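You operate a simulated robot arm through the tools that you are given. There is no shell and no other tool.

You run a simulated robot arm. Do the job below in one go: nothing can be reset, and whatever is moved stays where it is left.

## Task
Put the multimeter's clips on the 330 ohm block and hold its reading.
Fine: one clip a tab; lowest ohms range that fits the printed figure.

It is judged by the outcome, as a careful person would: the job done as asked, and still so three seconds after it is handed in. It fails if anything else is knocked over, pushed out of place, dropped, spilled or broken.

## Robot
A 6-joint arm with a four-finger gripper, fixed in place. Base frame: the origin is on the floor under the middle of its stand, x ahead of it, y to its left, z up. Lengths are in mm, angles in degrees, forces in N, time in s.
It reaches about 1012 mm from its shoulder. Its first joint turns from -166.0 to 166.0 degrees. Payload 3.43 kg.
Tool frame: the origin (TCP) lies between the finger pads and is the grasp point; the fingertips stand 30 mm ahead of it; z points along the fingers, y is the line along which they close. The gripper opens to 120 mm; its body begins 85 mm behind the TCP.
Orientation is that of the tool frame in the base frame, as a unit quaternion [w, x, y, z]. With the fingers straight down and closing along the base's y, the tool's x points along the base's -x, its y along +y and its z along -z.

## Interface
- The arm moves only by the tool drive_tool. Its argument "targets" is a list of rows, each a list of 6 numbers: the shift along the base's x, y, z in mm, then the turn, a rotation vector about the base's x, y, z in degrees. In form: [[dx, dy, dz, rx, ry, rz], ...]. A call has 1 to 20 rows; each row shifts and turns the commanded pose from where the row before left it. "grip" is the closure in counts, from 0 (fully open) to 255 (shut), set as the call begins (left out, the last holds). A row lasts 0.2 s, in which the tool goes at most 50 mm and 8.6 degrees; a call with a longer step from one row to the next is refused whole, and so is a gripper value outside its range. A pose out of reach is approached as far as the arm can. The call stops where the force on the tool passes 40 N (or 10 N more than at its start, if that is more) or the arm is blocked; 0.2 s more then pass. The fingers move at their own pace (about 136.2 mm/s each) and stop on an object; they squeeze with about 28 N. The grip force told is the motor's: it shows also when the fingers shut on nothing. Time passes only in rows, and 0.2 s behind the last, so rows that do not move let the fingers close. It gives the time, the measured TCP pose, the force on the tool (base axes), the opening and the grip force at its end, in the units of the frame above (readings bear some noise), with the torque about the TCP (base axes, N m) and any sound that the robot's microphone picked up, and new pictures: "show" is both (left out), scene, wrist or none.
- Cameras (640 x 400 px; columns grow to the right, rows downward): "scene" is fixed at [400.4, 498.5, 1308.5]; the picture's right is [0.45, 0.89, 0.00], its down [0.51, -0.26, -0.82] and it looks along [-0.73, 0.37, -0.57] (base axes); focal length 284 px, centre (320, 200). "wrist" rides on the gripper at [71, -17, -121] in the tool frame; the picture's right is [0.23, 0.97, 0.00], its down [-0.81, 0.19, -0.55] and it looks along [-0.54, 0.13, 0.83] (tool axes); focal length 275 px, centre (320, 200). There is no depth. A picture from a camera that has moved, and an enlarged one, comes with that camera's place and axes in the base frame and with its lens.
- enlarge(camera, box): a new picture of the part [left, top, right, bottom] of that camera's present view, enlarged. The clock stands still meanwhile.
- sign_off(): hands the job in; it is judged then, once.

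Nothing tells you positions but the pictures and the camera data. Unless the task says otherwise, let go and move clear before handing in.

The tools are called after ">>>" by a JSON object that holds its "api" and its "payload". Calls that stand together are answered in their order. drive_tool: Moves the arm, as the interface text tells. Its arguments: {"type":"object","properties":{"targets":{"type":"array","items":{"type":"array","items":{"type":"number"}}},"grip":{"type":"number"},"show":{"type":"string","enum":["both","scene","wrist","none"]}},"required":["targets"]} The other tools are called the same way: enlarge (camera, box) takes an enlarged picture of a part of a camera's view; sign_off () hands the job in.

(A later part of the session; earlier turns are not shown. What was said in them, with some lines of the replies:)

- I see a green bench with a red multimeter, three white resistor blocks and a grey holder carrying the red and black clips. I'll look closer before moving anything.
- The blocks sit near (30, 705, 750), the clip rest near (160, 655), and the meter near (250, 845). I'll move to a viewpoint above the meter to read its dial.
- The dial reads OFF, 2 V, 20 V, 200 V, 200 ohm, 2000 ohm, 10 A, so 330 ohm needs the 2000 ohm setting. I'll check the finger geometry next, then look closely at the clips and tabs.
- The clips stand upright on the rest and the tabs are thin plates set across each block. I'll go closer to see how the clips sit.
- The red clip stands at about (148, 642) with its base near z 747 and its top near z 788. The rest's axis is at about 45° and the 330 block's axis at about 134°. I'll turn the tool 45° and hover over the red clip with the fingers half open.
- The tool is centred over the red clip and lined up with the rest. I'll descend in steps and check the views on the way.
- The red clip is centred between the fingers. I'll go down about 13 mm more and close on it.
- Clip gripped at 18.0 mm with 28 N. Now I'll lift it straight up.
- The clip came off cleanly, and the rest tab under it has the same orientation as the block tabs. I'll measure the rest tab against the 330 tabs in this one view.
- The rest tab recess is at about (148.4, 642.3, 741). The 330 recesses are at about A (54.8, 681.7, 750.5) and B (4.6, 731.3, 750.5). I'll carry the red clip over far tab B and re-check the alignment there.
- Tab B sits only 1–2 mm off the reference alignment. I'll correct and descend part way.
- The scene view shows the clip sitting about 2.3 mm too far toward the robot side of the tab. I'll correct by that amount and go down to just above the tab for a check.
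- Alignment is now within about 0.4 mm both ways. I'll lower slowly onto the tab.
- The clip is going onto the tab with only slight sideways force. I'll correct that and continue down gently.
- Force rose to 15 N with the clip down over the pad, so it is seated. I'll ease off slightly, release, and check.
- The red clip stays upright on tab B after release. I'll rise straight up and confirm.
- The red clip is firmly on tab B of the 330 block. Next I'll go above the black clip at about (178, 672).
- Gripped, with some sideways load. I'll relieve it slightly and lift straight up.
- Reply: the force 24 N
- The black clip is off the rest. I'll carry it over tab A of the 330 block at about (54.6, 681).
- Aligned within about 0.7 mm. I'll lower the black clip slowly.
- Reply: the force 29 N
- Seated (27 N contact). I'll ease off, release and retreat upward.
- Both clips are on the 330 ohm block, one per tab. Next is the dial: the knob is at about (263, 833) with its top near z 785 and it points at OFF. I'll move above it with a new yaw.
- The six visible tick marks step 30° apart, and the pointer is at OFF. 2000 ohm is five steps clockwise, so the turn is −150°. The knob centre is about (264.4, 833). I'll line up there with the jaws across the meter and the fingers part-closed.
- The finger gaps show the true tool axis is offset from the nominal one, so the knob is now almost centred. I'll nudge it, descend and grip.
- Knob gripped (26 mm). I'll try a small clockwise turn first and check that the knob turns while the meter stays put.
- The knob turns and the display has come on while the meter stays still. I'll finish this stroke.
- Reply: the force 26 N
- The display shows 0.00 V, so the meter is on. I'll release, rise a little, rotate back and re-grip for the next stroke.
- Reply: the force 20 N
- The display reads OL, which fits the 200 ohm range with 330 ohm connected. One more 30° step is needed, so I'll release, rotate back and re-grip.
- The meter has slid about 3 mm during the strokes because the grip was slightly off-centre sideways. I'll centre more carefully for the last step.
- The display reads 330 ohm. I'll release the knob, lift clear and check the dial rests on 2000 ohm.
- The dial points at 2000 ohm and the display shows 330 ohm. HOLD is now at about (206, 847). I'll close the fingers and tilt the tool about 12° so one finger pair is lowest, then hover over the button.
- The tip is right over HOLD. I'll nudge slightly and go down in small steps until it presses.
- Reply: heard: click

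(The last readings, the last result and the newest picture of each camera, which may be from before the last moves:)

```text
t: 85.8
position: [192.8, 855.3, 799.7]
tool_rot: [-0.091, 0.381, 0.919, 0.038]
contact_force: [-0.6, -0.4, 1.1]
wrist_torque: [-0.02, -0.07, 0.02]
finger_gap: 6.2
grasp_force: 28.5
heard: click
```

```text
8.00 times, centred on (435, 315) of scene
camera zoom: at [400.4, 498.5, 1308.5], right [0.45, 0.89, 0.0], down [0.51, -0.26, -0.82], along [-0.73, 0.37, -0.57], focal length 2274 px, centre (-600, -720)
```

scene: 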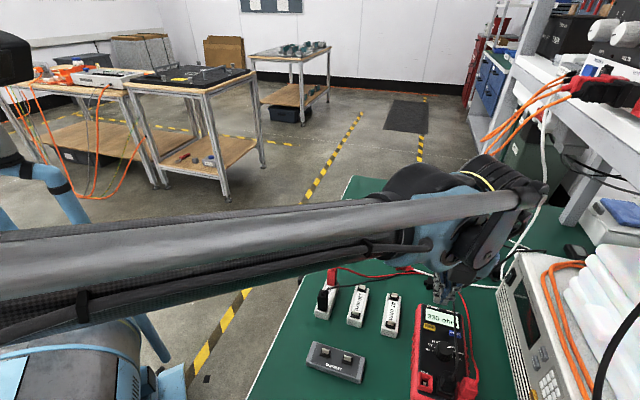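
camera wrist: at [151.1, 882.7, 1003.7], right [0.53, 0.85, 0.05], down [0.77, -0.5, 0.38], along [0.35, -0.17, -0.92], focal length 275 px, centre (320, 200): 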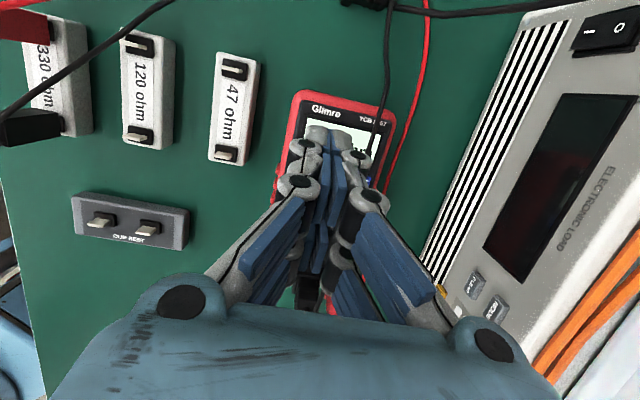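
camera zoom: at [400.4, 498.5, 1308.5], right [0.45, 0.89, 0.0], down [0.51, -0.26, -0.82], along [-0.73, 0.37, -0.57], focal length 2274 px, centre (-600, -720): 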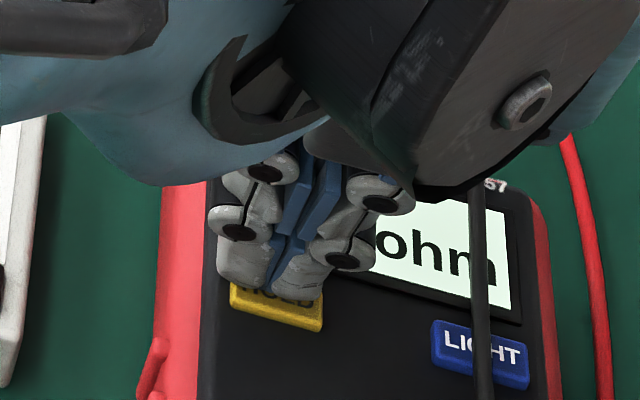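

I heard the button click. I'll lift straight up now so it isn't pressed twice, then check the display.

>>> {"api": "drive_tool", "payload": {"targets": [[0, 0, 4, 0, 0, 0], [0, 0, 10, 0, 0, 0], [0, 0, 20, 0, 0, 0], [0, 0, 25, 0, 0, 0], [0, 0, 25, 0, 0, 0], [0, 0, 0, 0, 0, 0]]}}

>>> {"api": "enlarge", "payload": {"camera": "scene", "box": [395, 285, 485, 395]}}

>>> {"api": "enlarge", "payload": {"camera": "scene", "box": [300, 250, 400, 390]}}

```text
t: 87.2
position: [194.4, 854.3, 883.3]
tool_rot: [-0.092, 0.381, 0.919, 0.038]
contact_force: [-0.5, -1.7, 0.9]
wrist_torque: [-0.01, -0.02, 0.01]
finger_gap: 0.0
grasp_force: 28.0
camera wrist: at [149.1, 875.2, 1015.6], right [0.53, 0.85, 0.05], down [0.77, -0.5, 0.38], along [0.35, -0.17, -0.92], focal length 275 px, centre (320, 200)
```

scene: 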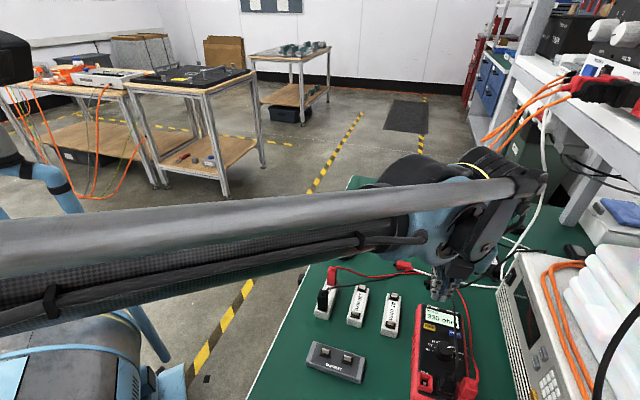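
wrist: 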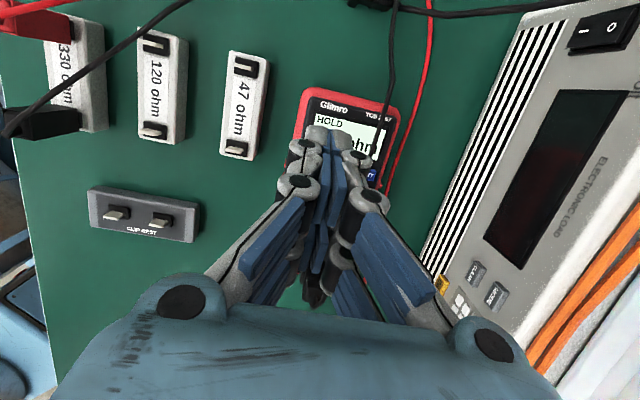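

```text
3.64 times, centred on (440, 340) of scene
camera zoom: at [400.4, 498.5, 1308.5], right [0.45, 0.89, 0.0], down [0.51, -0.26, -0.82], along [-0.73, 0.37, -0.57], focal length 1033 px, centre (-116, -309)
```

zoom: 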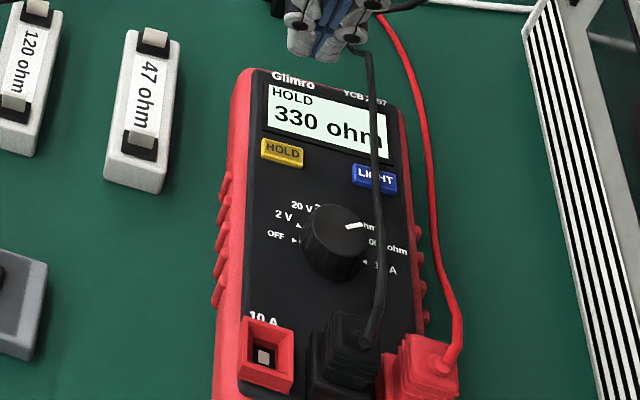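

```text
2.86 times, centred on (350, 320) of scene
camera zoom: at [400.4, 498.5, 1308.5], right [0.45, 0.89, 0.0], down [0.51, -0.26, -0.82], along [-0.73, 0.37, -0.57], focal length 812 px, centre (234, -143)
```

zoom: 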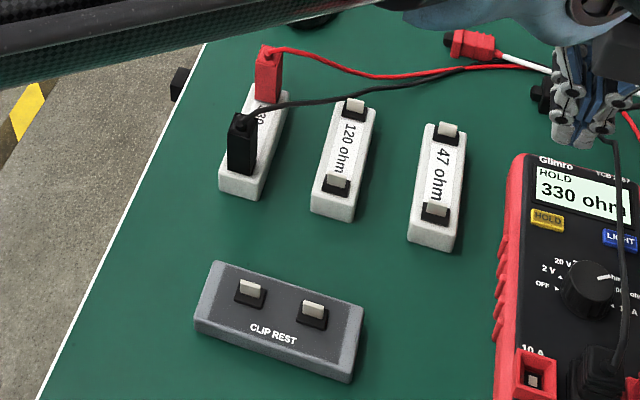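

The display shows HOLD with 330 ohm, and both clips are in place. I'll move up and clear of the work, then take a last look.

>>> {"api": "drive_tool", "payload": {"targets": [[-5, -5, 25, 0, 0, 0], [-10, -10, 25, -2.1, -2.1, 0], [-15, -15, 25, -2.1, -2.1, 0], [-15, -15, 25, -2.1, -2.1, 0], [-15, -15, 20, -2.1, -2.1, 0], [-15, -20, 10, 0, 0, 0], [-15, -20, 0, 0, 0, 0], [-15, -20, 0, 0, 0, 0], [-15, -20, 0, 0, 0, 0], [0, 0, 0, 0, 0, 0], [0, 0, 0, 0, 0, 0], [0, 0, 0, 0, 0, 0]], "grip": 120}}

>>> {"api": "enlarge", "payload": {"camera": "wrist", "box": [200, 0, 420, 220]}}

>>> {"api": "enlarge", "payload": {"camera": "scene", "box": [300, 250, 490, 400]}}

```text
t: 89.8
position: [71.2, 716.0, 1011.6]
tool_rot: [0.004, 0.383, 0.924, -0.002]
contact_force: [0.0, 0.1, -0.2]
wrist_torque: [-0.01, 0.0, 0.0]
finger_gap: 63.6
grasp_force: 0.1
camera wrist: at [9.5, 754.4, 1131.6], right [0.53, 0.85, 0.0], down [0.71, -0.43, 0.56], along [0.48, -0.3, -0.83], focal length 275 px, centre (320, 200)
```

scene: 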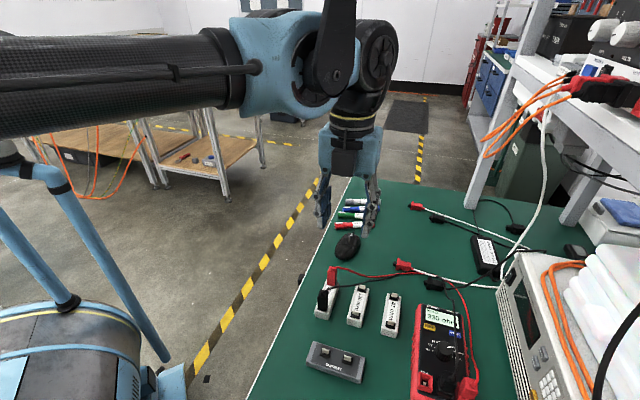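
wrist: 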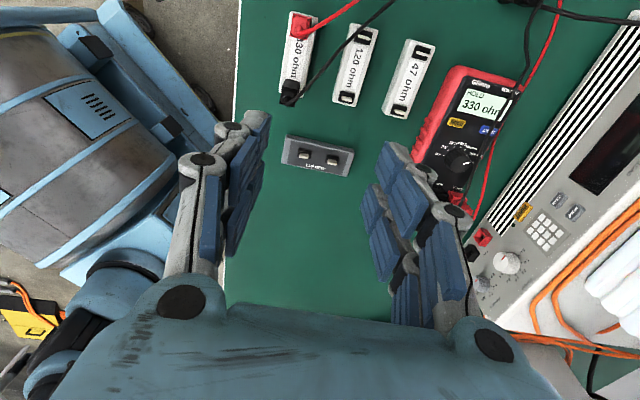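

```text
1.82 times, centred on (310, 110) of wrist
camera zoom: at [9.5, 754.4, 1131.6], right [0.53, 0.85, 0.0], down [0.71, -0.43, 0.56], along [0.48, -0.3, -0.83], focal length 500 px, centre (338, 364)
```

zoom: 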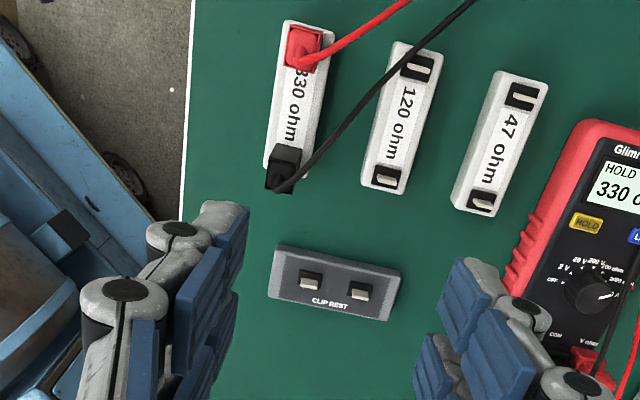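

```text
2.67 times, centred on (395, 325) of scene
camera zoom: at [400.4, 498.5, 1308.5], right [0.45, 0.89, 0.0], down [0.51, -0.26, -0.82], along [-0.73, 0.37, -0.57], focal length 758 px, centre (120, -133)
```

zoom: 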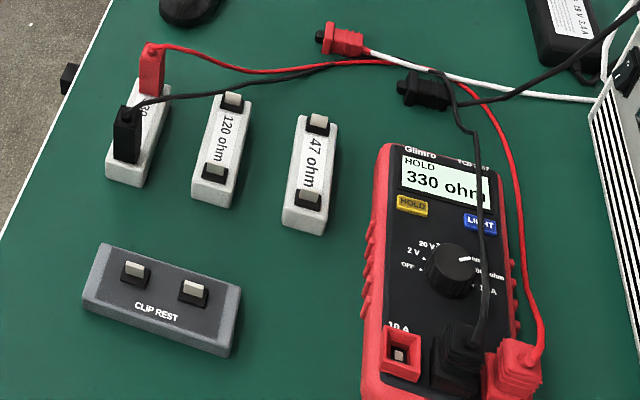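

Red and black clips each sit on their own tab of the 330 ohm block, the dial is on 2000 ohm, and the display holds 330 ohm with HOLD lit. The other items look undisturbed and the arm is clear, so I'm handing in the job.

>>> {"api": "sign_off", "payload": {}}

```text
The job is handed in.
```

The job is done and handed in: the meter is holding a reading of **330 ohm**, and HOLD shows on the display.

- **Clips:** red and black are each on their own tab of the 330 ohm block. The block shifted by a millimetre or two as they went on.
- **Range:** the dial is on 2000 ohm, the lowest ohms setting that fits 330. The 200 ohm setting showed OL (over range).
- **Moved slightly:** the meter slid about 7 mm across the bench while I turned its dial, because my grip on the knob was a little off-centre. The clip rest may have moved 1 or 2 mm as I lifted the black clip off. I left both where they ended up.
- **Everything else:** nothing else looked disturbed in the last pictures. The gripper is open and clear of the bench.
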